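You operate a simulated robot arm through the tools that you are given. There is no shell and no other tool.

The job below is to be done with a simulated two-armed robot. You get a single attempt, and the scene is never put back.

Task
Fold the metal strip to the angle on the fold card.
Fine: set the angle knob, stand the strip in the folder slot, pull the folder lever to its stop, fingers clear of the leaf, and raise it again; the strip stays in the slot.

The check looks at the end state, three seconds after you hand in, the way a careful person would. Anything else that was tipped, shoved, dropped, spilled or broken makes it a failure. Flat cloth is picked up by pressing the open fingertips on it (5 to 10 N) and closing them slowly along it; thin cloth reads only 2 to 8 mm in the jaws.

Robot
Two 7-joint arms with two-finger parallel grippers on one trunk that stands fixed in place. Base frame: the origin is at the foot of the trunk, x ahead of it, y to its left, z up; the work surface is at about z = 850. Units: mm, degrees, N and s.
The left shoulder is at [42, 174, 1310], the right one opposite. With the tool pointing down near the work surface each hand reaches from about 100 to 640 mm from the base axis, measured 20 degrees to its own side. Payload 3.6 kg a hand.
The TCP of each hand is the grasp point between the finger pads, 30 mm short of the fingertips. In the tool frame z runs along the fingers and y along their closing line. The gripper opens to 110 mm. The fingers are 20 mm wide and 10 mm thick; the gripper's body (48 by 112 mm) begins 55 mm behind the TCP.
Orientation is that of the tool frame in the base frame, as a unit quaternion [w, x, y, z]. With the fingers straight down and closing along the base's y, the tool's x points along the base's -x, its y along +y and its z along -z.

Tools
- The arms move only by the tool send_rows. It takes "left_series", "right_series" or both (then of equal length, played together; a hand with none holds still); each is a list of rows, each a list of 7 numbers: the shift along the tool's x, y, z in mm, then the turn, a rotation vector about the tool's x, y, z in degrees, then the opening, from 0 (shut) to 1 (fully open). In form: [[dx, dy, dz, wx, wy, wz, grip], ...]. A call has 1 to 20 rows; each row is the pose to reach, as a shift and turn from the pose commanded when the call began, along the tool's axes at that moment. A row lasts 0.2 s, in which the tool goes at most 50 mm and 8.6 degrees; a call with a longer step from one row to the next is refused whole, and so is a gripper value outside its range. A pose out of reach is approached as far as the arm can. The call stops where the force on the tool passes 90 N (or 10 N more than at its start, if that is more) or the arm is blocked; 0.2 s more then pass. The fingers move at their own pace (about 153 mm/s each) and stop on an object; they squeeze with about 27 N. The grip force told is the motor's: it shows also when the fingers shut on nothing. Time passes only in rows, and 0.2 s behind the last, so rows that repeat a pose let the fingers close. It gives the time, the measured TCP pose, the force on the tool (base axes), the opening and the grip force at its end, in the units of the frame above (readings bear some noise), with the torque about the TCP (base axes, N m) and any sound that the robot's microphone picked up, and new pictures: "pictures" is both (left out), scene, wrist or none (wrist: the cameras of the hands that moved).
- Cameras (640 x 400 px; columns grow to the right, rows downward): "scene" is now at [121.1, 19.9, 1476]; the picture's right is [0.24, -0.97, -0.00], its down [-0.64, -0.16, -0.75] and it looks along [0.73, 0.18, -0.66] (base axes); focal length 251 px, centre (320, 200). "left" rides on the left gripper at [72, -17, -103] in its tool frame; the picture's right is [0.23, 0.97, 0.00], its down [-0.76, 0.18, -0.62] and it looks along [-0.61, 0.14, 0.78] (tool axes); focal length 222 px, centre (320, 200). "right" rides on the right gripper at [73, 17, -103] in its tool frame; the picture's right is [-0.23, 0.97, 0.00], its down [-0.76, -0.18, -0.62] and it looks along [-0.61, -0.14, 0.78] (tool axes); focal length 222 px, centre (320, 200). There is no depth. A picture from a camera that has moved, and an enlarged one, comes with that camera's place and axes in the base frame and with its lens.
- raise_lower(by): moves the trunk up (or, below 0, down) by that many mm; the arms and the scene camera ride with it, the base frame stays. It gives what a move gives, with no picture.
- aim_head(pan, tilt): turns the head with the scene camera to pan (to the left, within 86 degrees either way) and tilt (down, from -29 to 69), counted from straight ahead of the robot (the tilt from the chest, where the trunk bows). It gives what a move gives, and a new picture of the scene camera.
- enlarge(camera, box): a new picture of the part [left, top, right, bottom] of that camera's present view, enlarged. No time passes.
- close_job(): hands the job in; it is judged then, once.

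Places have to be worked out from the pictures, the camera data and where the tool is seen. Open the grippers and draw the arms clear of the work before you hand the job in, unless the task says otherwise.

The tools are called after "Emit:" as name(argument=value, ...) on one line, values as JSON. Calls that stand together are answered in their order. send_rows: Moves the arms, as the interface text tells. Its arguments: {"type":"object","properties":{"left_series":{"type":"array"},"right_series":{"type":"array"},"pictures":{"type":"string","enum":["both","scene","wrist","none"]}},"required":[]} The other tools are called the same way: raise_lower (by) moves the trunk up or down; aim_head (pan, tilt) turns the head that bears the scene camera; enlarge (camera, box) takes an enlarged picture of a part of a camera's view; close_job () hands the job in.

At the start:

```text
t: 0.0
left_eef_pos: [517.6, 303.9, 1288.6]
left_tool_rot: [0.0, -0.019, 1.0, 0.0]
left_ft_force: [0.4, 0.9, -0.3]
left_moment: [0.02, 0.0, 0.01]
left_finger_gap: 110.0
left_grasp_force: 0.1
right_eef_pos: [488.2, -142.5, 1275.3]
right_tool_rot: [-0.001, -0.02, 1.0, 0.0]
right_ft_force: [-1.2, 0.5, 0.3]
right_moment: [0.0, -0.02, 0.01]
right_finger_gap: 109.7
right_grasp_force: 0.0
trunk travel left (down, up): [-425.0, 338.0]
head pan, tilt (commanded): [14.2, 41.1]
```

scene: 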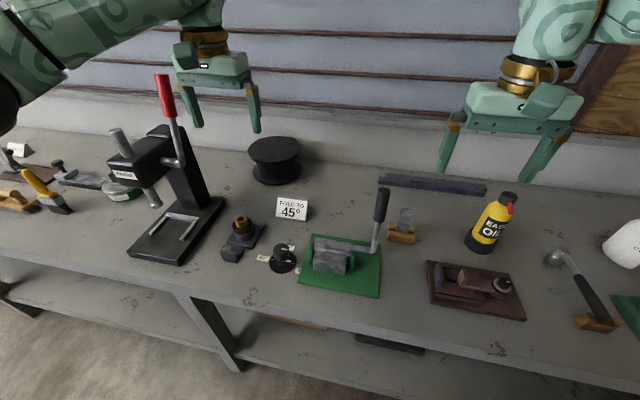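
right: 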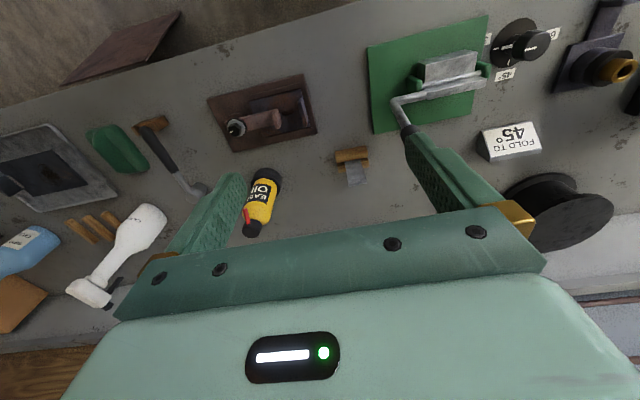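
left: 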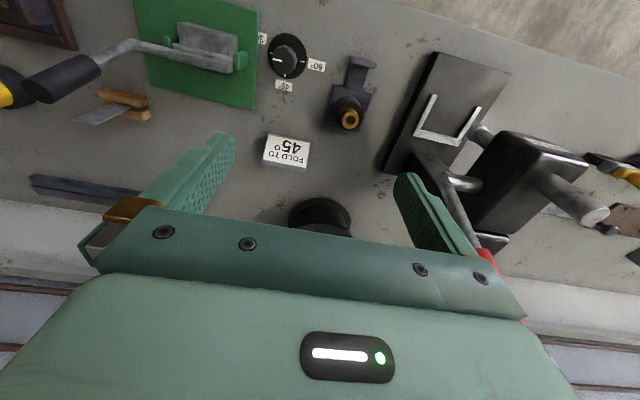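

I see the green folder with its lever, the angle knob beside it, the card reading "FOLD TO 45°", and what looks like the strip standing in a wooden block. I'll enlarge these parts to look closer.

Emit:
enlarge(camera="scene", box=[240, 180, 440, 305])

Emit:
enlarge(camera="left", box=[130, 0, 370, 150])

Emit:
enlarge(camera="right", box=[320, 0, 560, 200])

```text
3.20 times, centred on (340, 242) of scene
camera zoom: at [121.1, 19.9, 1476.0], right [0.24, -0.97, 0.0], down [-0.64, -0.16, -0.75], along [0.73, 0.18, -0.66], focal length 803 px, centre (256, 64)
```

zoom: 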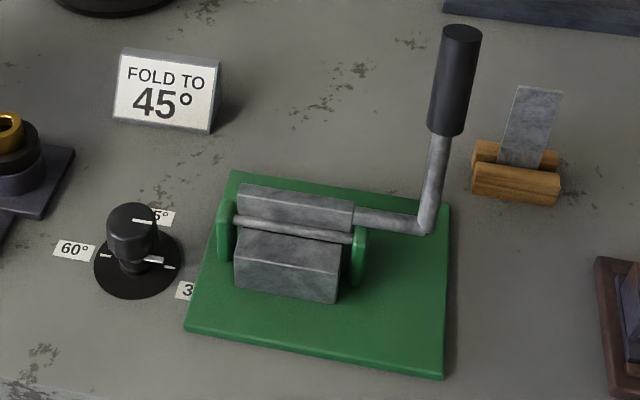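

```text
2.67 times, centred on (250, 75) of left
camera zoom: at [446.1, 284.6, 1391.3], right [-0.27, 0.96, 0.0], down [0.75, 0.21, 0.62], along [0.6, 0.17, -0.78], focal length 592 px, centre (507, 533)
```

zoom: 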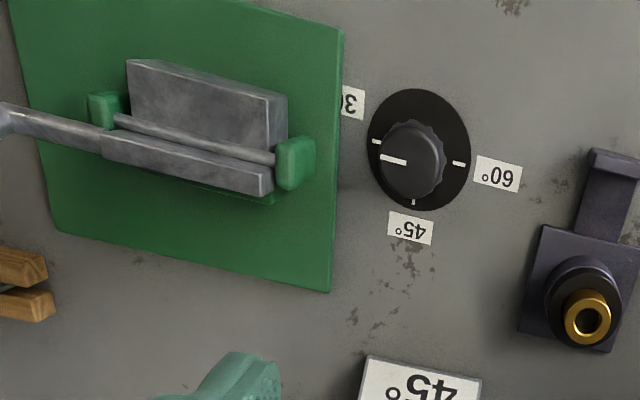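

```text
2.00 times, centred on (440, 100) of right
camera zoom: at [415.9, -127.4, 1377.3], right [0.19, 0.98, 0.0], down [0.77, -0.15, 0.62], along [0.61, -0.12, -0.78], focal length 444 px, centre (80, 400)
```

zoom: 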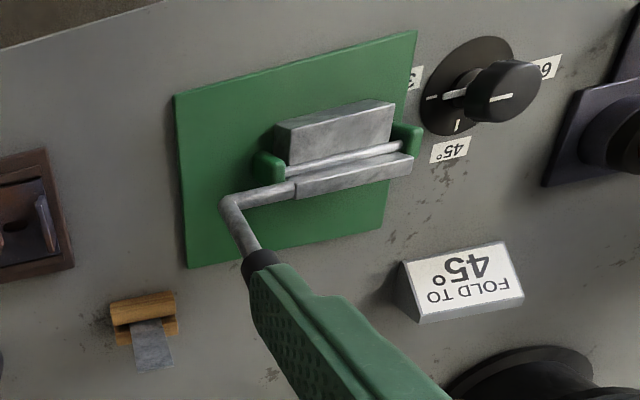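

The knob's pointer is at 30° and has to go to 45°, on the far side of the dial. The strip stands in the wooden block right of the folder. I'll enlarge further to see the slot, leaf, knob and strip.

Emit:
enlarge(camera="scene", box=[295, 220, 391, 280])

Emit:
enlarge(camera="scene", box=[380, 195, 428, 250])

Emit:
enlarge(camera="scene", box=[250, 236, 314, 276])

Emit:
enlarge(camera="left", box=[150, 5, 310, 105])

Emit:
enlarge(camera="right", box=[400, 30, 500, 110])

Emit:
enlarge(camera="right", box=[310, 130, 406, 190])

```text
6.67 times, centred on (343, 250) of scene
camera zoom: at [121.1, 19.9, 1476.0], right [0.24, -0.97, 0.0], down [-0.64, -0.16, -0.75], along [0.73, 0.18, -0.66], focal length 1672 px, centre (167, -133)
```

zoom: 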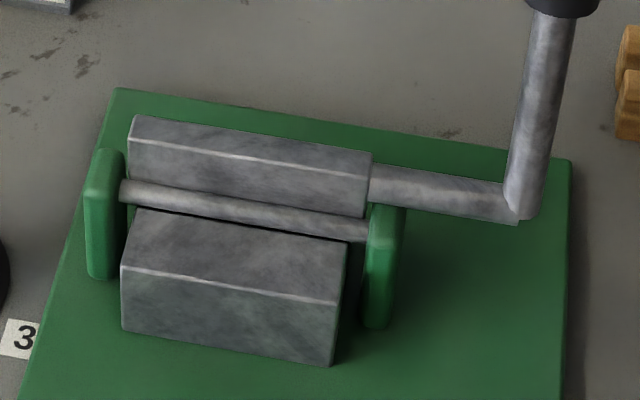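

```text
7.27 times, centred on (404, 222) of scene
camera zoom: at [121.1, 19.9, 1476.0], right [0.24, -0.97, 0.0], down [-0.64, -0.16, -0.75], along [0.73, 0.18, -0.66], focal length 1824 px, centre (-291, 36)
```

zoom: 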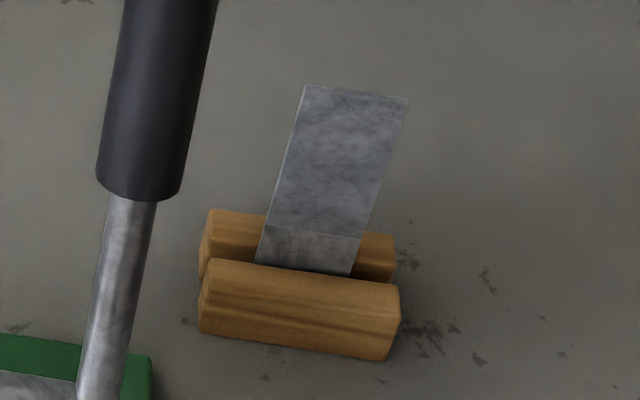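

```text
10.00 times, centred on (282, 256) of scene
camera zoom: at [121.1, 19.9, 1476.0], right [0.24, -0.97, 0.0], down [-0.64, -0.16, -0.75], along [0.73, 0.18, -0.66], focal length 2509 px, centre (700, -360)
```

zoom: 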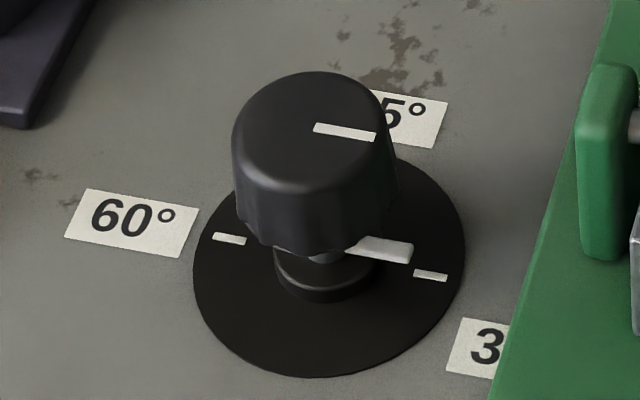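

```text
4.00 times, centred on (230, 55) of left
camera zoom: at [446.1, 284.6, 1391.3], right [-0.27, 0.96, 0.0], down [0.75, 0.21, 0.62], along [0.6, 0.17, -0.78], focal length 888 px, centre (680, 780)
```

zoom: 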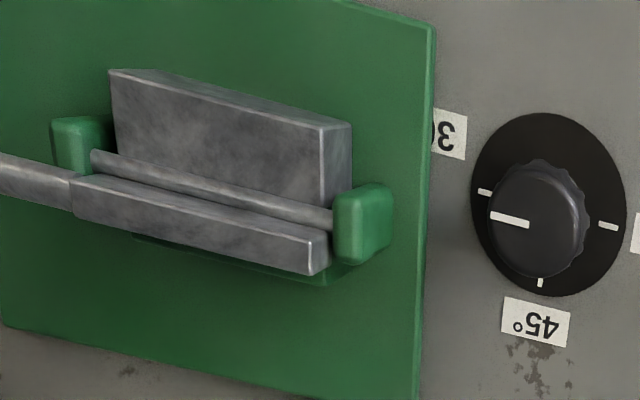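

```text
5.00 times, centred on (450, 70) of right
camera zoom: at [415.9, -127.4, 1377.3], right [0.19, 0.98, 0.0], down [0.77, -0.15, 0.62], along [0.61, -0.12, -0.78], focal length 1111 px, centre (-330, 850)
```

zoom: 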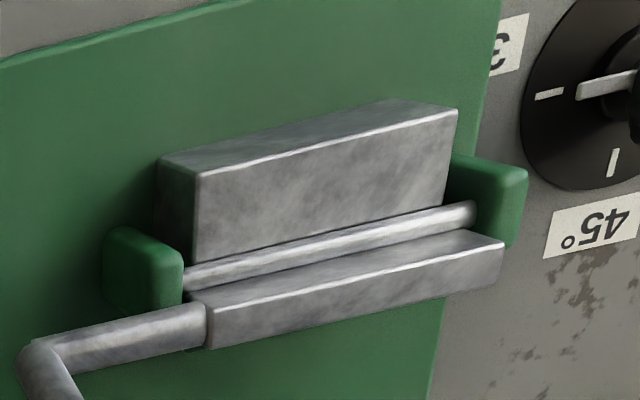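

```text
6.67 times, centred on (358, 160) of right
camera zoom: at [415.9, -127.4, 1377.3], right [0.19, 0.98, 0.0], down [0.77, -0.15, 0.62], along [0.61, -0.12, -0.78], focal length 1481 px, centre (67, 467)
```

zoom: 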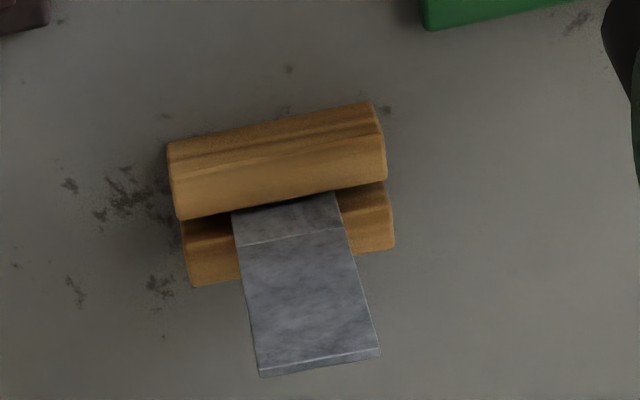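

The rod and leaf hide the slot from here. I'll bring both hands forward at a safe height, clear of the lever handle (its tip is near [592, -16, 1114]), so the wrist cameras look down on the folder and the strip.

Emit:
send_rows(left_series=[[-11, -28, 20, 0, 0, 0, 1], [-22, -56, 40, 0, 0, 0, 1], [-33, -84, 60, 0, 0, 0, 1], [-44, -112, 80, 0, 0, 0, 1], [-55, -141, 100, 0, 0, 0, 1], [-65, -169, 120, 0, 0, 0, 1], [-75, -197, 138, 0, 0, 0, 1]], right_series=[[-22, -3, 18, 0, 0, 0, 1], [-44, -6, 36, 0, 0, 0, 1], [-66, -9, 54, 0, 0, 0, 1], [-88, -12, 72, 0, 0, 0, 1], [-110, -15, 90, 0, 0, 0, 1], [-130, -18, 108, 0, 0, 0, 1], [-150, -20, 125, 0, 0, 0, 1]], pictures="both")

```text
t: 1.6
left_eef_pos: [599.6, 107.5, 1150.3]
left_tool_rot: [0.001, -0.019, 1.0, 0.002]
left_ft_force: [0.1, -0.4, 0.2]
left_moment: [0.01, -0.02, 0.02]
left_finger_gap: 110.2
left_grasp_force: 0.1
right_eef_pos: [556.5, -151.8, 1221.6]
right_tool_rot: [0.001, -0.018, 1.0, 0.001]
right_ft_force: [-0.2, -0.8, -0.6]
right_moment: [0.02, 0.01, 0.04]
right_finger_gap: 109.8
right_grasp_force: 0.1
right hand out of reach, approached as far as the arm can: row 4, 5, 6, 7
trunk travel left (down, up): [-425.0, 338.0]
head pan, tilt (commanded): [14.2, 41.1]
camera scene: at [121.9, 18.2, 1475.9], right [0.24, -0.97, 0.0], down [-0.64, -0.16, -0.75], along [0.73, 0.19, -0.66], focal length 251 px, centre (320, 200)
camera right: at [484.0, -135.5, 1324.3], right [0.19, 0.98, 0.0], down [0.77, -0.15, 0.62], along [0.61, -0.12, -0.78], focal length 222 px, centre (320, 200)
camera left: at [528.6, 88.1, 1254.1], right [-0.26, 0.96, 0.0], down [0.75, 0.21, 0.62], along [0.6, 0.17, -0.78], focal length 222 px, centre (320, 200)
```

scene: 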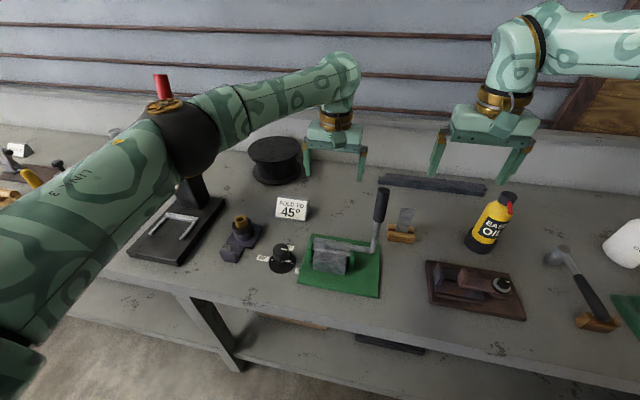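
right: 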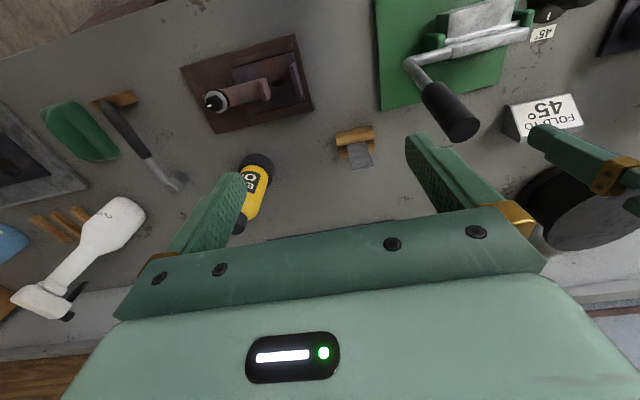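
left: 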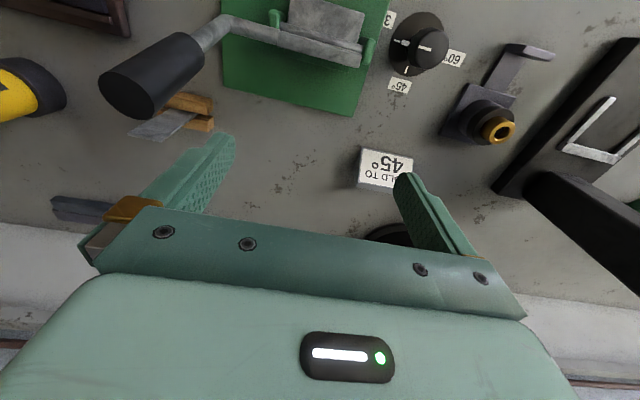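

The right arm ran out of reach up here with the tool vertical, so for the far strip I'll have to lower the trunk and tilt the hand. First I'll enlarge the new overhead view of the folder.

Emit:
enlarge(camera="left", box=[250, 0, 380, 80])

Emit:
enlarge(camera="left", box=[375, 0, 471, 100])

Emit:
enlarge(camera="right", box=[320, 110, 390, 180])

Emit:
enlarge(camera="right", box=[400, 0, 550, 140])

Emit:
enlarge(camera="scene", box=[375, 190, 435, 250])

```text
4.92 times, centred on (315, 40) of left
camera zoom: at [528.6, 88.1, 1254.1], right [-0.26, 0.96, 0.0], down [0.75, 0.21, 0.62], along [0.6, 0.17, -0.78], focal length 1094 px, centre (345, 988)
```

zoom: 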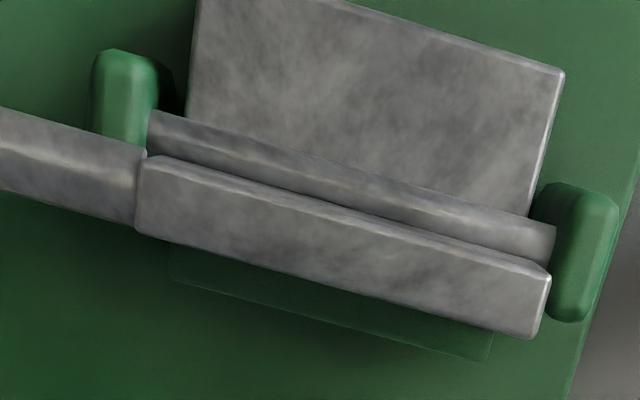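

```text
4.00 times, centred on (423, 50) of left
camera zoom: at [528.6, 88.1, 1254.1], right [-0.26, 0.96, 0.0], down [0.75, 0.21, 0.62], along [0.6, 0.17, -0.78], focal length 888 px, centre (-92, 800)
```

zoom: 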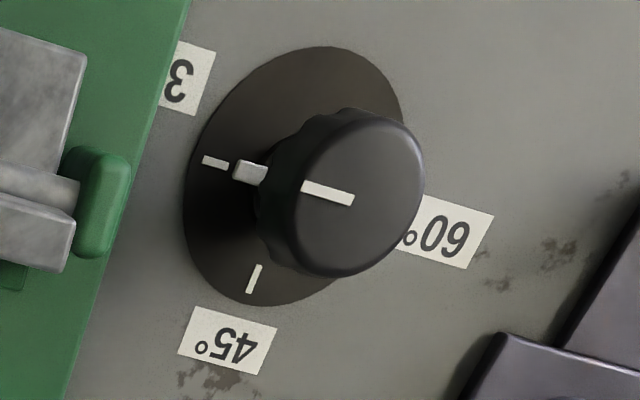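

```text
5.71 times, centred on (355, 145) of right
camera zoom: at [484.0, -135.5, 1324.3], right [0.19, 0.98, 0.0], down [0.77, -0.15, 0.62], along [0.61, -0.12, -0.78], focal length 1269 px, centre (120, 514)
```

zoom: 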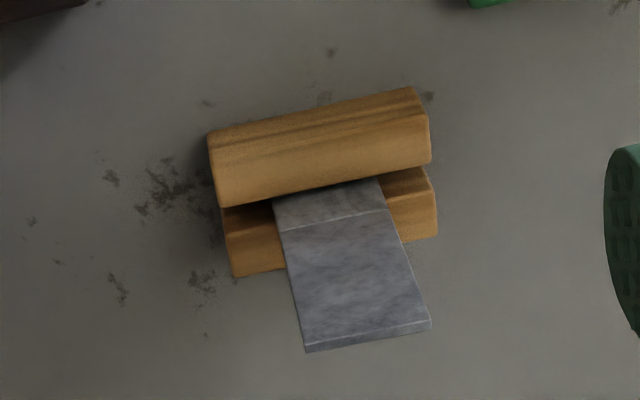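

```text
2.86 times, centred on (475, 70) of right
camera zoom: at [484.0, -135.5, 1324.3], right [0.19, 0.98, 0.0], down [0.77, -0.15, 0.62], along [0.61, -0.12, -0.78], focal length 635 px, centre (-123, 571)
```

zoom: 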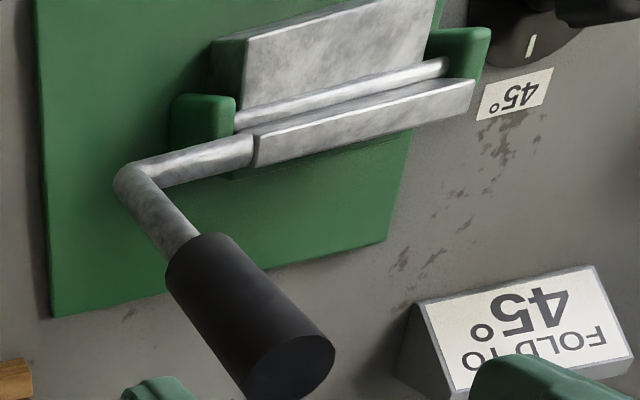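

```text
6.67 times, centred on (405, 220) of scene
camera zoom: at [121.9, 18.2, 1475.9], right [0.24, -0.97, 0.0], down [-0.64, -0.16, -0.75], along [0.73, 0.19, -0.66], focal length 1672 px, centre (-247, 67)
```

zoom: 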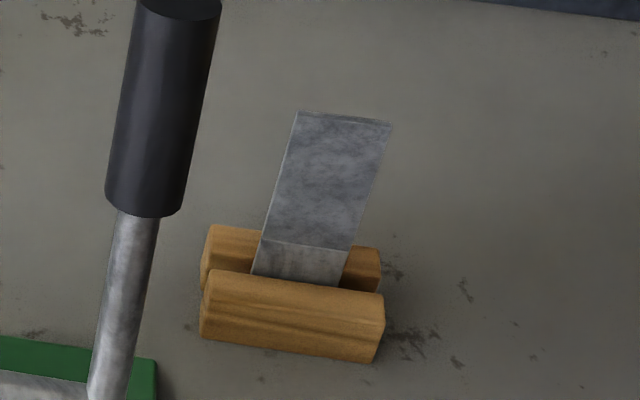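

The rod sits just over the block's far edge, and the leaf stands upright behind it at about x = 545–558 with its top near z = 938. I'll lower the trunk by 120 mm, which improves reach and brings the cameras closer; nothing is under the hands at that height.

Emit:
raise_lower(by=-120)

```text
t: 3.1
left_eef_pos: [600.1, 109.1, 1030.9]
left_tool_rot: [0.001, -0.018, 1.0, 0.0]
left_ft_force: [0.8, 0.0, 0.6]
left_moment: [0.01, -0.01, 0.02]
left_finger_gap: 109.8
left_grasp_force: 0.1
right_eef_pos: [554.3, -149.9, 1101.0]
right_tool_rot: [0.0, -0.022, 1.0, 0.0]
right_ft_force: [-0.4, -0.5, 0.0]
right_moment: [-0.03, -0.02, 0.0]
right_finger_gap: 110.1
right_grasp_force: 0.0
trunk travel left (down, up): [-305.0, 458.0]
head pan, tilt (commanded): [14.2, 41.1]
```

Next I'll slide the left hand about 18 mm forward so its camera is right above the rod and leaf.

Emit:
send_rows(left_series=[[-9, 0, 0, 0, 0, 0, 1], [-18, 0, 0, 0, 0, 0, 1]], pictures="wrist")

Emit:
enlarge(camera="left", box=[230, 0, 390, 100])

Emit:
enlarge(camera="scene", box=[290, 170, 420, 250])

```text
t: 3.7
left_eef_pos: [619.8, 110.8, 1028.6]
left_tool_rot: [0.0, -0.019, 1.0, 0.0]
left_ft_force: [0.3, 0.1, 0.7]
left_moment: [0.0, 0.02, -0.03]
left_finger_gap: 109.9
left_grasp_force: 0.1
right_eef_pos: [555.6, -149.1, 1102.3]
right_tool_rot: [-0.001, -0.021, 1.0, 0.0]
right_ft_force: [0.1, 0.0, 0.4]
right_moment: [0.02, 0.0, 0.01]
right_finger_gap: 109.8
right_grasp_force: 0.0
trunk travel left (down, up): [-305.0, 458.0]
head pan, tilt (commanded): [14.2, 41.1]
camera left: at [547.2, 91.3, 1133.4], right [-0.27, 0.96, 0.0], down [0.75, 0.21, 0.62], along [0.6, 0.17, -0.78], focal length 222 px, centre (320, 200)
```

left: 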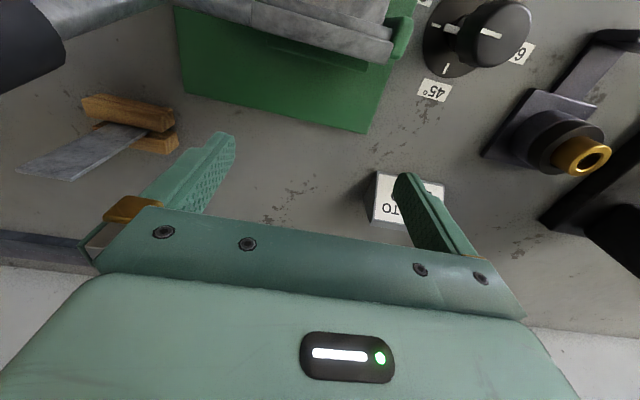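

```text
4.00 times, centred on (310, 50) of left
camera zoom: at [547.2, 91.3, 1133.4], right [-0.27, 0.96, 0.0], down [0.75, 0.21, 0.62], along [0.6, 0.17, -0.78], focal length 888 px, centre (360, 800)
```

zoom: 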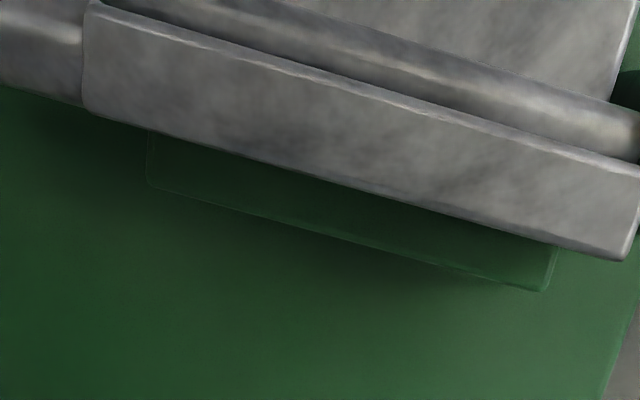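

```text
4.92 times, centred on (355, 210) of scene
camera zoom: at [160.3, 19.7, 1354.4], right [0.24, -0.97, 0.0], down [-0.64, -0.16, -0.75], along [0.73, 0.18, -0.66], focal length 1235 px, centre (148, 151)
```

zoom: 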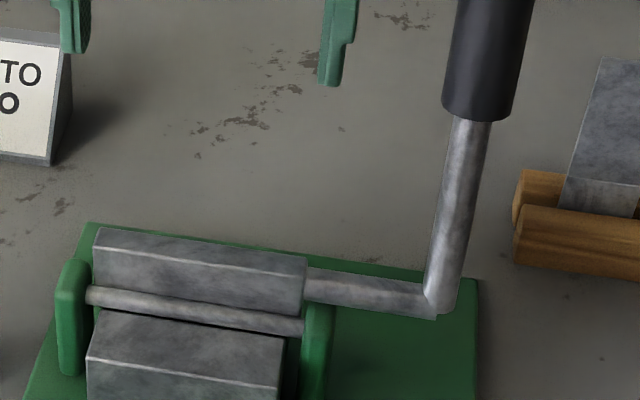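

The folder still shows no clear gap from above. I'll take tighter enlargements around the rod and the leaf.

Emit:
enlarge(camera="scene", box=[304, 212, 360, 247])

Emit:
enlarge(camera="scene", box=[340, 225, 372, 265])

Emit:
enlarge(camera="left", box=[340, 0, 420, 70])

Emit:
enlarge(camera="right", box=[430, 0, 590, 100])

```text
11.43 times, centred on (332, 230) of scene
camera zoom: at [160.3, 19.7, 1354.4], right [0.24, -0.97, 0.0], down [-0.64, -0.16, -0.75], along [0.73, 0.18, -0.66], focal length 2867 px, centre (183, -137)
```

zoom: 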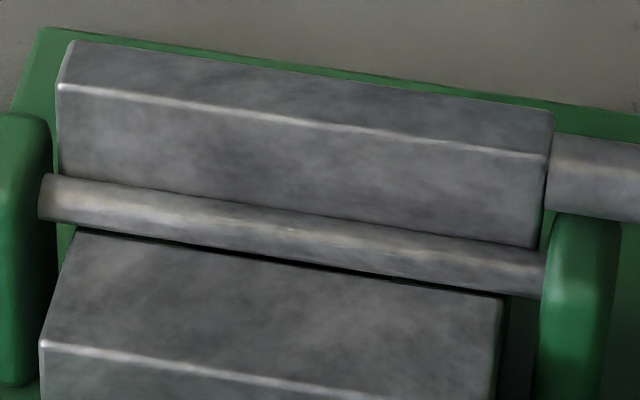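

```text
10.00 times, centred on (356, 245) of scene
camera zoom: at [160.3, 19.7, 1354.4], right [0.24, -0.97, 0.0], down [-0.64, -0.16, -0.75], along [0.73, 0.18, -0.66], focal length 2509 px, centre (-40, -250)
```

zoom: 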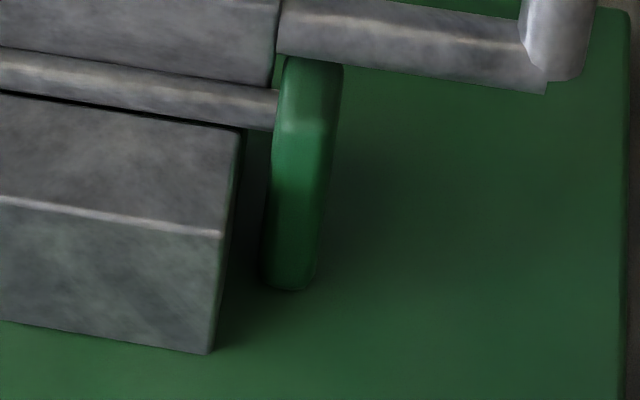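

```text
5.71 times, centred on (380, 35) of left
camera zoom: at [547.2, 91.3, 1133.4], right [-0.27, 0.96, 0.0], down [0.75, 0.21, 0.62], along [0.6, 0.17, -0.78], focal length 1269 px, centre (-23, 1143)
```

zoom: 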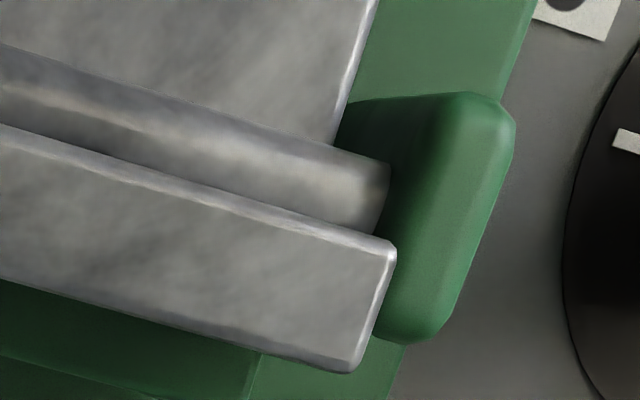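

```text
4.00 times, centred on (510, 50) of right
camera zoom: at [482.6, -135.3, 1204.1], right [0.19, 0.98, 0.0], down [0.77, -0.15, 0.62], along [0.61, -0.12, -0.78], focal length 888 px, centre (-440, 800)
```

zoom: 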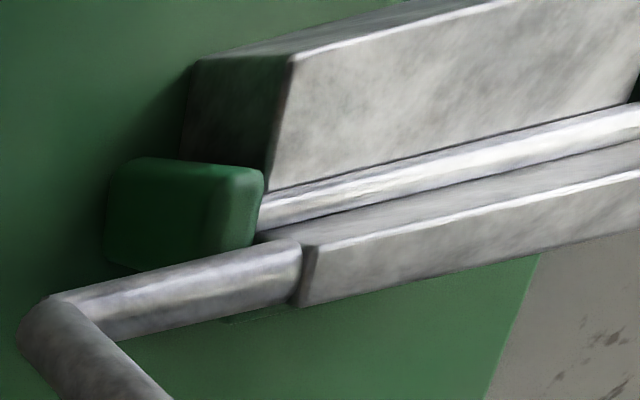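

The green back jaw (x ≈ 545–573) and the grey block (x ≈ 508–537) leave a slot centred near x ≈ 541, in line with the rod. I'll do the knob first: the left hand goes above it at about [517, 231] and turns 47° clockwise, so it can then turn the knob 90° counter-clockwise.

Emit:
send_rows(left_series=[[16.4, 20.6, 4, 0, 0, 7.83, 0.8], [32.8, 41.3, 8, 0, 0, 15.67, 0.8], [49.2, 62, 13, 0, 0, 23.5, 0.8], [65.6, 82.6, 18, 0, 0, 31.33, 0.8], [82, 103.3, 23, 0, 0, 39.17, 0.8], [98.4, 123.9, 28, 0, 0, 47, 0.8]], pictures="both")

Emit:
enlarge(camera="left", box=[220, 60, 420, 200])

Emit:
enlarge(camera="scene", box=[240, 190, 320, 250])

```text
t: 5.1
left_eef_pos: [515.5, 230.3, 1001.7]
left_tool_rot: [0.0, 0.382, 0.924, -0.001]
left_ft_force: [0.0, 0.6, -0.2]
left_moment: [0.02, -0.02, 0.0]
left_finger_gap: 87.9
left_grasp_force: 0.2
right_eef_pos: [555.0, -150.5, 1101.6]
right_tool_rot: [0.0, -0.022, 1.0, 0.0]
right_ft_force: [0.7, 0.5, -0.2]
right_moment: [-0.02, 0.0, 0.03]
right_finger_gap: 110.1
right_grasp_force: 0.0
trunk travel left (down, up): [-305.0, 458.0]
head pan, tilt (commanded): [14.2, 41.1]
camera scene: at [159.7, 20.6, 1354.5], right [0.24, -0.97, 0.0], down [-0.64, -0.16, -0.75], along [0.73, 0.18, -0.66], focal length 251 px, centre (320, 200)
camera left: at [452.0, 268.9, 1104.5], right [0.53, 0.85, 0.0], down [0.66, -0.41, 0.62], along [0.53, -0.33, -0.78], focal length 222 px, centre (320, 200)
```

scene: 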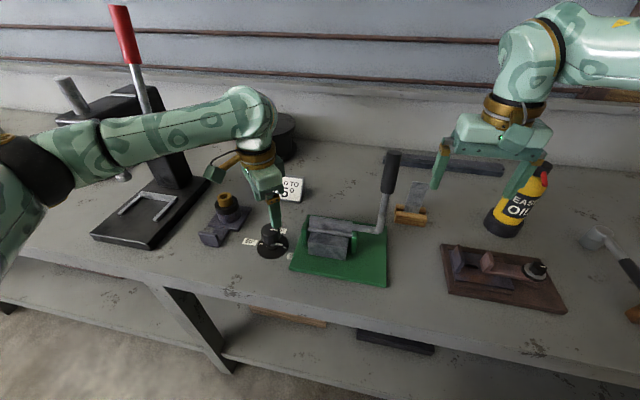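
left: 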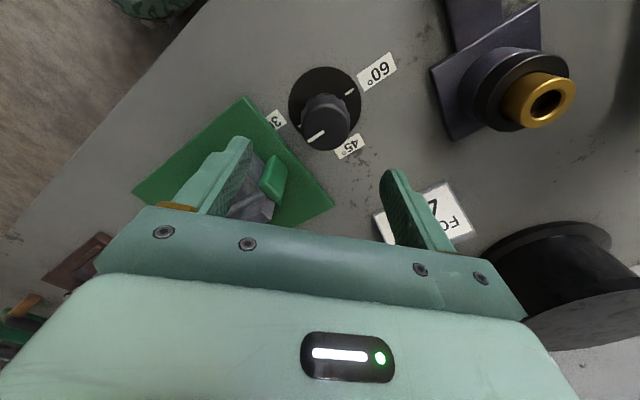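

```text
2.86 times, centred on (320, 130) of left
camera zoom: at [452.0, 268.9, 1104.5], right [0.53, 0.85, 0.0], down [0.66, -0.41, 0.62], along [0.53, -0.33, -0.78], focal length 635 px, centre (320, 400)
```

zoom: 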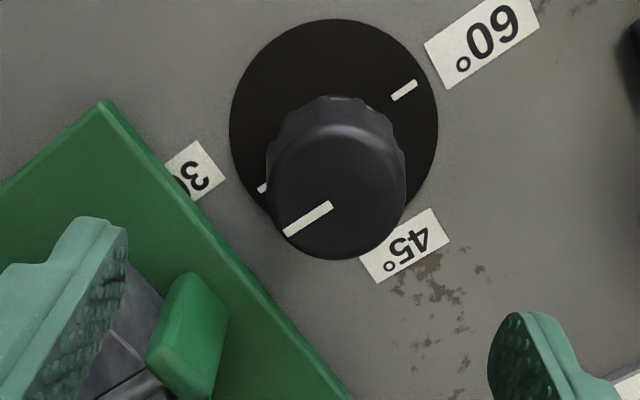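

```text
6.67 times, centred on (280, 220) of scene
camera zoom: at [159.7, 20.6, 1354.5], right [0.24, -0.97, 0.0], down [-0.64, -0.16, -0.75], along [0.73, 0.18, -0.66], focal length 1672 px, centre (587, 67)
```

zoom: 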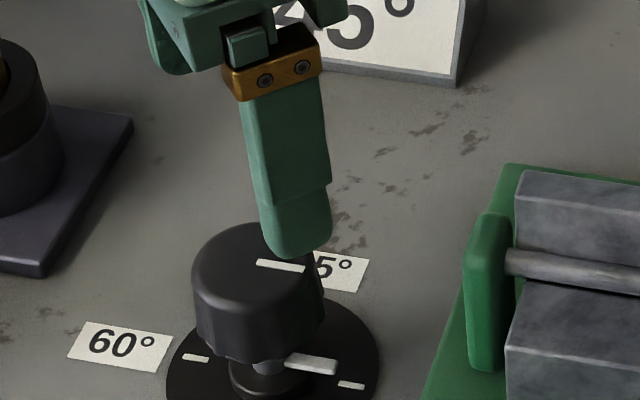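

The knob's top centre comes out near [517.5, 233.5] at z ≈ 912, a few mm off the hand's axis. I'll correct for that and lower to just above the knob to check the centring.

Emit:
send_rows(left_series=[[0.4, 1.8, 20, 0, 0, 0, 0.8], [0.8, 3.7, 43, 0, 0, 0, 0.8], [0.8, 3.7, 43, 0, 0, 0, 0.8]], pictures="wrist")

Emit:
enlarge(camera="left", box=[220, 60, 420, 200])

Emit:
enlarge(camera="scene", box=[240, 200, 320, 260])

```text
t: 5.9
left_eef_pos: [518.1, 232.4, 957.5]
left_tool_rot: [0.001, 0.381, 0.924, 0.0]
left_ft_force: [0.6, -0.8, -0.3]
left_moment: [-0.01, 0.02, 0.0]
left_finger_gap: 88.0
left_grasp_force: 0.0
right_eef_pos: [554.0, -150.2, 1101.4]
right_tool_rot: [-0.001, -0.021, 1.0, 0.0]
right_ft_force: [-0.1, 0.2, -1.0]
right_moment: [-0.01, 0.04, 0.0]
right_finger_gap: 109.9
right_grasp_force: 0.1
trunk travel left (down, up): [-305.0, 458.0]
head pan, tilt (commanded): [14.2, 41.1]
camera left: at [454.1, 271.7, 1062.2], right [0.52, 0.85, 0.0], down [0.67, -0.41, 0.62], along [0.53, -0.33, -0.78], focal length 222 px, centre (320, 200)
```

left: 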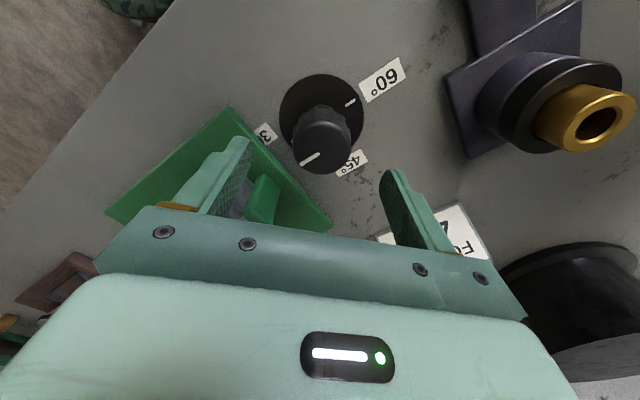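

```text
2.86 times, centred on (320, 130) of left
camera zoom: at [454.1, 271.7, 1062.2], right [0.52, 0.85, 0.0], down [0.67, -0.41, 0.62], along [0.53, -0.33, -0.78], focal length 635 px, centre (320, 400)
```

zoom: 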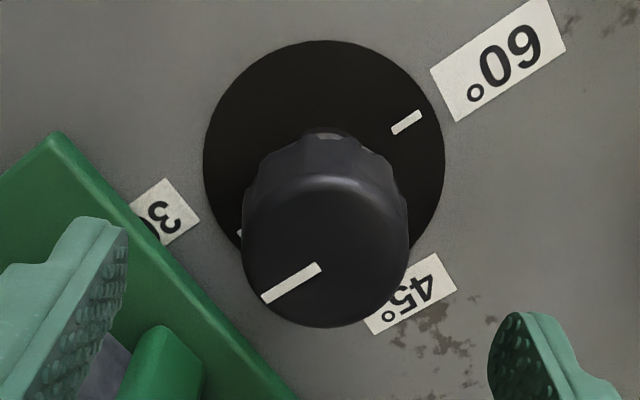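

```text
6.67 times, centred on (280, 230) of scene
camera zoom: at [160.0, 19.9, 1354.5], right [0.24, -0.97, 0.0], down [-0.64, -0.16, -0.75], along [0.73, 0.18, -0.66], focal length 1672 px, centre (587, 0)
```

zoom: 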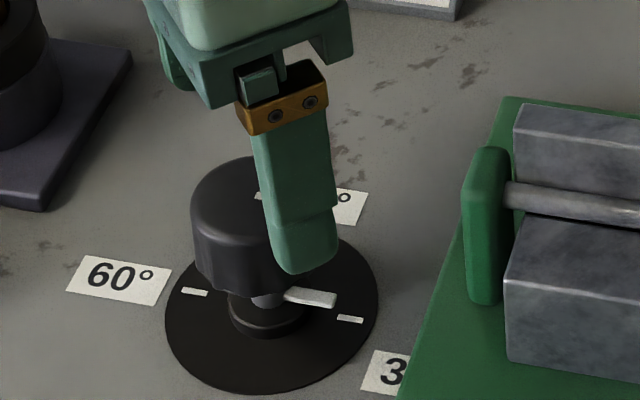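

The knob is about 43 mm across and centred within 2–3 mm of the hand. I'll make that small correction, go down until the fingertips are at z ≈ 888 (above the pointer tab), and close on the knob.

Emit:
send_rows(left_series=[[1.2, 0.6, 12, 0, 0, 0, 0.8], [2.3, 1.1, 26, 0, 0, 0, 0.8], [2.3, 1.1, 39, 0, 0, 0, 0.8], [2.3, 1.1, 39, 0, 0, 0, 0.6], [2.3, 1.1, 39, 0, 0, 0, 0.45], [2.3, 1.1, 39, 0, 0, 0, 0.35], [2.3, 1.1, 39, 0, 0, 0, 0.3], [2.3, 1.1, 39, 0, 0, 0, 0.3]], pictures="both")

Emit:
enlarge(camera="scene", box=[240, 200, 320, 260])

Emit:
enlarge(camera="left", box=[220, 60, 420, 200])

```text
t: 7.7
left_eef_pos: [516.6, 235.3, 919.2]
left_tool_rot: [0.0, 0.381, 0.925, 0.0]
left_ft_force: [-4.7, -4.2, -4.8]
left_moment: [-0.05, -0.54, -0.02]
left_finger_gap: 44.6
left_grasp_force: 44.3
right_eef_pos: [555.5, -150.9, 1101.2]
right_tool_rot: [0.0, -0.021, 1.0, 0.0]
right_ft_force: [0.2, 0.2, 1.0]
right_moment: [-0.03, -0.02, 0.02]
right_finger_gap: 109.8
right_grasp_force: 0.0
trunk travel left (down, up): [-305.0, 458.0]
head pan, tilt (commanded): [14.2, 41.1]
camera scene: at [159.9, 19.5, 1354.4], right [0.24, -0.97, 0.0], down [-0.64, -0.16, -0.75], along [0.73, 0.18, -0.66], focal length 251 px, centre (320, 200)
camera left: at [452.6, 274.6, 1023.0], right [0.52, 0.85, 0.0], down [0.67, -0.41, 0.62], along [0.53, -0.33, -0.78], focal length 222 px, centre (320, 200)
```

scene: 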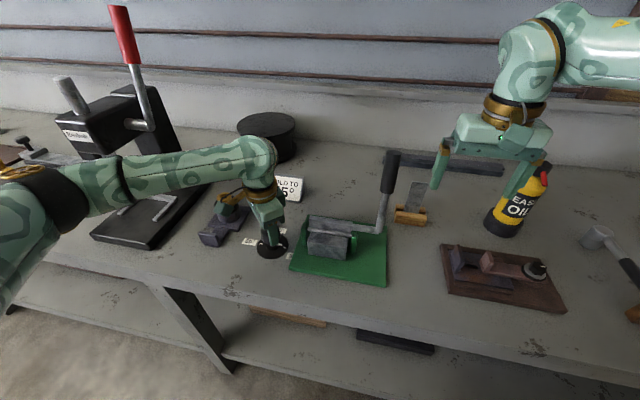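
left: 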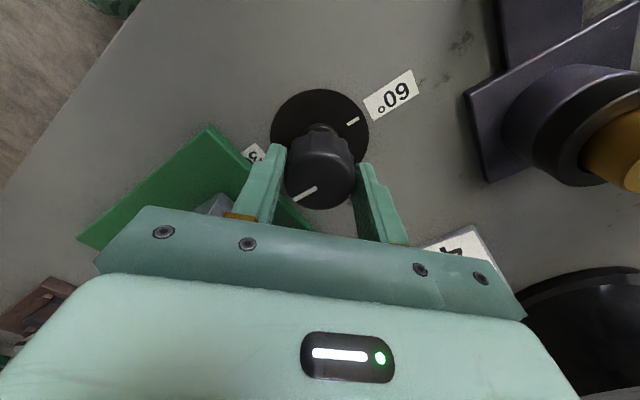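

```text
6.67 times, centred on (280, 230) of scene
camera zoom: at [159.9, 19.5, 1354.4], right [0.24, -0.97, 0.0], down [-0.64, -0.16, -0.75], along [0.73, 0.18, -0.66], focal length 1672 px, centre (587, 0)
```

zoom: 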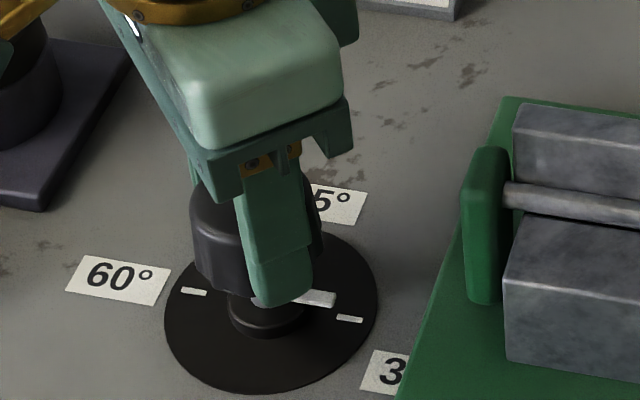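

```text
2.86 times, centred on (320, 130) of left
camera zoom: at [452.6, 274.6, 1023.0], right [0.52, 0.85, 0.0], down [0.67, -0.41, 0.62], along [0.53, -0.33, -0.78], focal length 635 px, centre (320, 400)
```

zoom: 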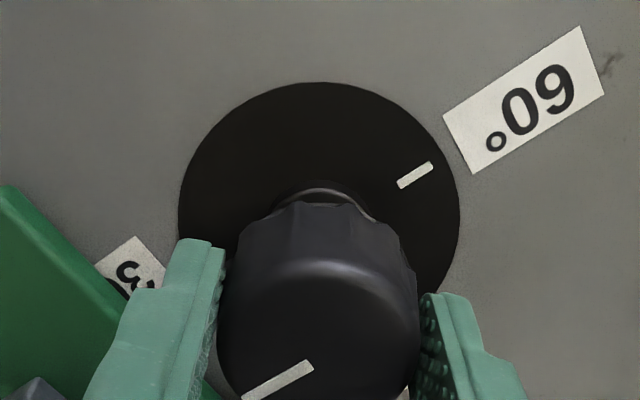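

The knob is firmly held at 44.6 mm with only a small side load. Now I'll turn it 90° counter-clockwise seen from above, from 30° to 45°.

Emit:
send_rows(left_series=[[0, 0, 0, 0, 0, -6, 0.3], [0, 0, 0, 0, 0, -12, 0.3], [0, 0, 0, 0, 0, -18, 0.3], [0, 0, 0, 0, 0, -24, 0.3], [0, 0, 0, 0, 0, -30, 0.3], [0, 0, 0, 0, 0, -36, 0.3], [0, 0, 0, 0, 0, -42, 0.3], [0, 0, 0, 0, 0, -48, 0.3], [0, 0, 0, 0, 0, -54, 0.3], [0, 0, 0, 0, 0, -60, 0.3], [0, 0, 0, 0, 0, -66, 0.3], [0, 0, 0, 0, 0, -72, 0.3], [0, 0, 0, 0, 0, -78, 0.3], [0, 0, 0, 0, 0, -84, 0.3], [0, 0, 0, 0, 0, -90, 0.3], [0, 0, 0, 0, 0, -90, 0.3]], pictures="both")

Emit:
enlarge(camera="scene", box=[240, 200, 320, 260])

Emit:
enlarge(camera="left", box=[200, 60, 440, 220])

```text
t: 11.1
left_eef_pos: [518.1, 234.3, 920.0]
left_tool_rot: [0.0, -0.385, 0.923, 0.001]
left_ft_force: [3.1, -18.9, -12.0]
left_moment: [-0.36, -0.82, 0.06]
left_finger_gap: 43.6
left_grasp_force: 45.5
right_eef_pos: [557.2, -152.2, 1099.2]
right_tool_rot: [-0.001, -0.02, 1.0, 0.002]
right_ft_force: [0.6, 0.3, 0.3]
right_moment: [0.01, 0.0, 0.02]
right_finger_gap: 110.1
right_grasp_force: 0.1
trunk travel left (down, up): [-305.0, 458.0]
head pan, tilt (commanded): [14.2, 41.1]
camera scene: at [161.7, 17.6, 1354.3], right [0.24, -0.97, 0.0], down [-0.64, -0.16, -0.75], along [0.73, 0.19, -0.66], focal length 251 px, centre (320, 200)
camera left: at [478.7, 171.2, 1023.2], right [-0.85, 0.52, 0.0], down [0.41, 0.67, 0.62], along [0.33, 0.53, -0.78], focal length 222 px, centre (320, 200)
```

scene: 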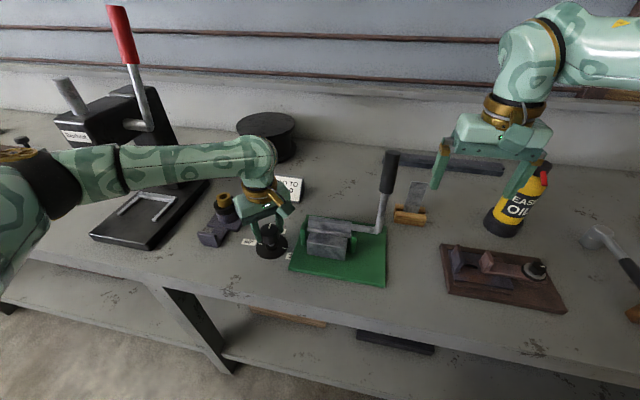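
left: 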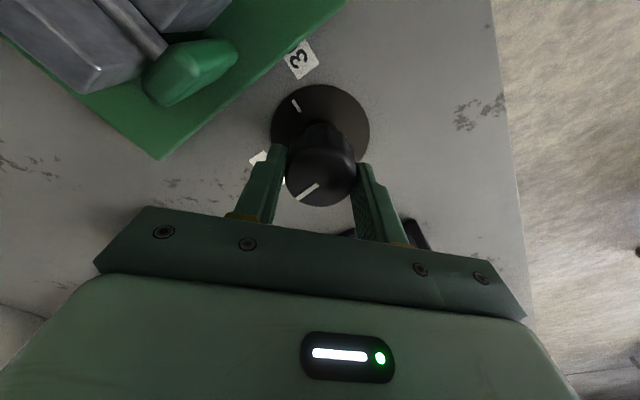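

```text
6.67 times, centred on (280, 230) of scene
camera zoom: at [161.7, 17.6, 1354.3], right [0.24, -0.97, 0.0], down [-0.64, -0.16, -0.75], along [0.73, 0.19, -0.66], focal length 1672 px, centre (587, 0)
```

zoom: 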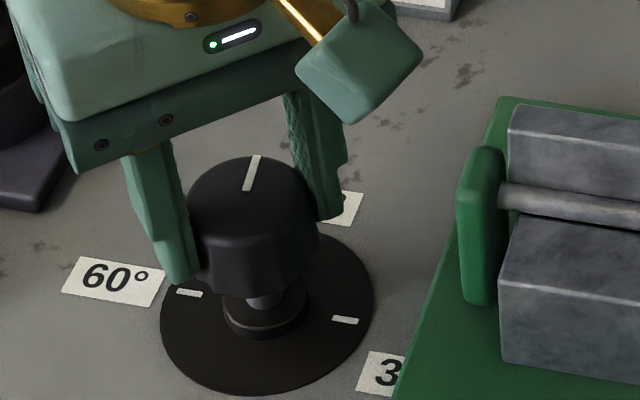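

```text
2.50 times, centred on (320, 140) of left
camera zoom: at [478.7, 171.2, 1023.2], right [-0.85, 0.52, 0.0], down [0.41, 0.67, 0.62], along [0.33, 0.53, -0.78], focal length 555 px, centre (320, 350)
```

zoom: 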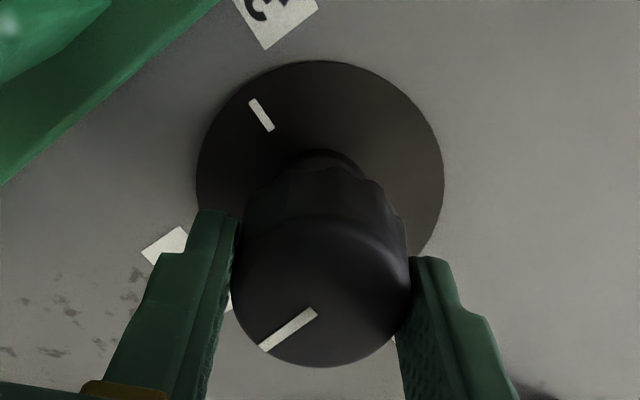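

The knob turned with the hand and the pointer on its top now faces the far (45°) tick. I'll open the fingers, rise straight up, and check the pointer against the tick.

Emit:
send_rows(left_series=[[0, 0, 0, 0, 0, 0, 0.5], [0, 0, 0, 0, 0, 0, 0.7], [0, 0, 0, 0, 0, 0, 0.8], [0, 0, -20, 0, 0, 0, 0.8], [0, 0, -50, 0, 0, 0, 0.8], [0, 0, -80, 0, 0, 0, 0.8], [0, 0, -80, 0, 0, 0, 0.8]], pictures="wrist")

Emit:
enlarge(camera="left", box=[220, 60, 420, 200])

Emit:
enlarge(camera="scene", box=[240, 200, 320, 260])

```text
t: 12.7
left_eef_pos: [517.4, 236.3, 998.7]
left_tool_rot: [0.0, -0.385, 0.923, -0.001]
left_ft_force: [-0.6, 0.4, 0.4]
left_moment: [-0.01, 0.03, 0.01]
left_finger_gap: 88.0
left_grasp_force: 0.2
right_eef_pos: [556.8, -150.3, 1101.4]
right_tool_rot: [-0.001, -0.021, 1.0, 0.0]
right_ft_force: [0.0, -0.2, 0.2]
right_moment: [-0.01, -0.06, 0.0]
right_finger_gap: 110.0
right_grasp_force: 0.1
trunk travel left (down, up): [-305.0, 458.0]
head pan, tilt (commanded): [14.2, 41.1]
camera left: at [476.9, 172.8, 1102.4], right [-0.85, 0.52, 0.0], down [0.41, 0.67, 0.62], along [0.33, 0.53, -0.78], focal length 222 px, centre (320, 200)
```

left: 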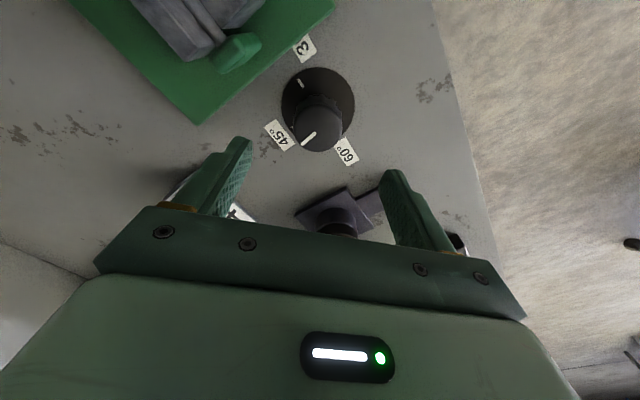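

```text
2.86 times, centred on (320, 130) of left
camera zoom: at [476.9, 172.8, 1102.4], right [-0.85, 0.52, 0.0], down [0.41, 0.67, 0.62], along [0.33, 0.53, -0.78], focal length 635 px, centre (320, 400)
```

zoom: 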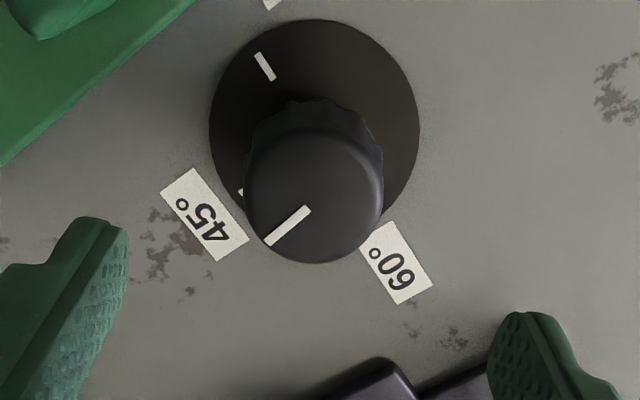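

```text
6.67 times, centred on (280, 230) of scene
camera zoom: at [160.5, 20.1, 1354.3], right [0.24, -0.97, 0.0], down [-0.64, -0.16, -0.75], along [0.73, 0.18, -0.66], focal length 1672 px, centre (587, 0)
```

zoom: 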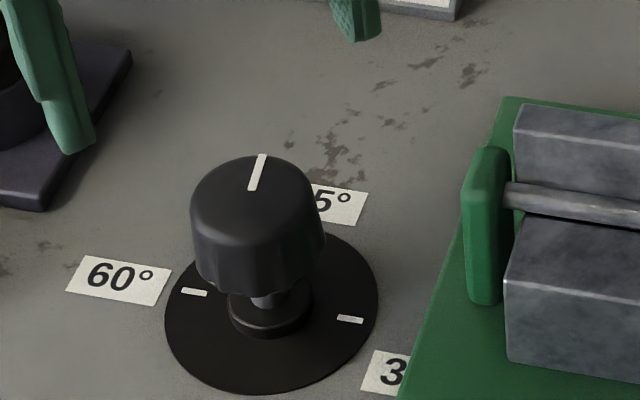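

The pointer looks close to the 45° tick, but my estimate suggests it may be a few degrees past. I'll zoom in more to measure it.

Emit:
enlarge(camera="scene", box=[258, 220, 298, 245])

Emit:
enlarge(camera="left", box=[275, 60, 375, 160])

```text
16.00 times, centred on (278, 232) of scene
camera zoom: at [160.5, 20.1, 1354.3], right [0.24, -0.97, 0.0], down [-0.64, -0.16, -0.75], along [0.73, 0.18, -0.66], focal length 4014 px, centre (992, -320)
```

zoom: 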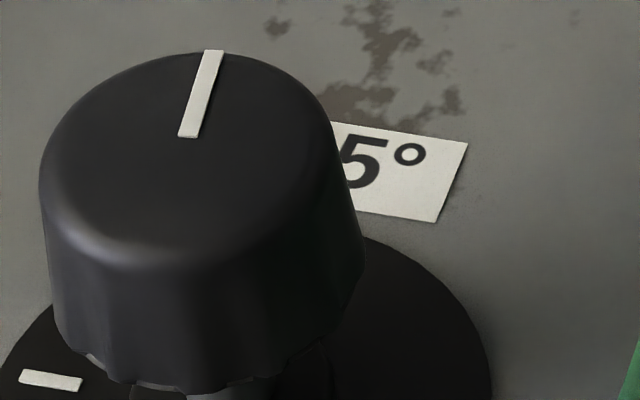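

```text
4.00 times, centred on (325, 110) of left
camera zoom: at [476.9, 172.8, 1102.4], right [-0.85, 0.52, 0.0], down [0.41, 0.67, 0.62], along [0.33, 0.53, -0.78], focal length 888 px, centre (300, 560)
```

zoom: 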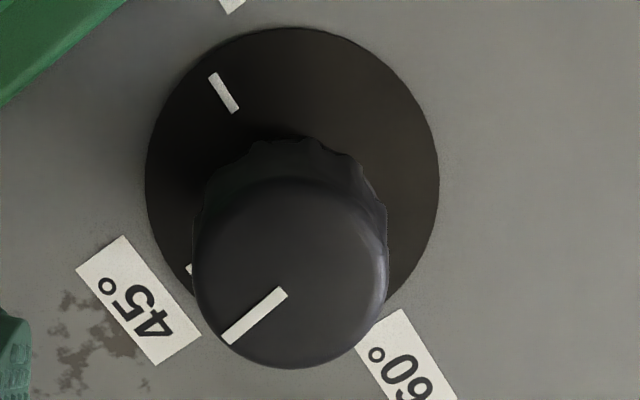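

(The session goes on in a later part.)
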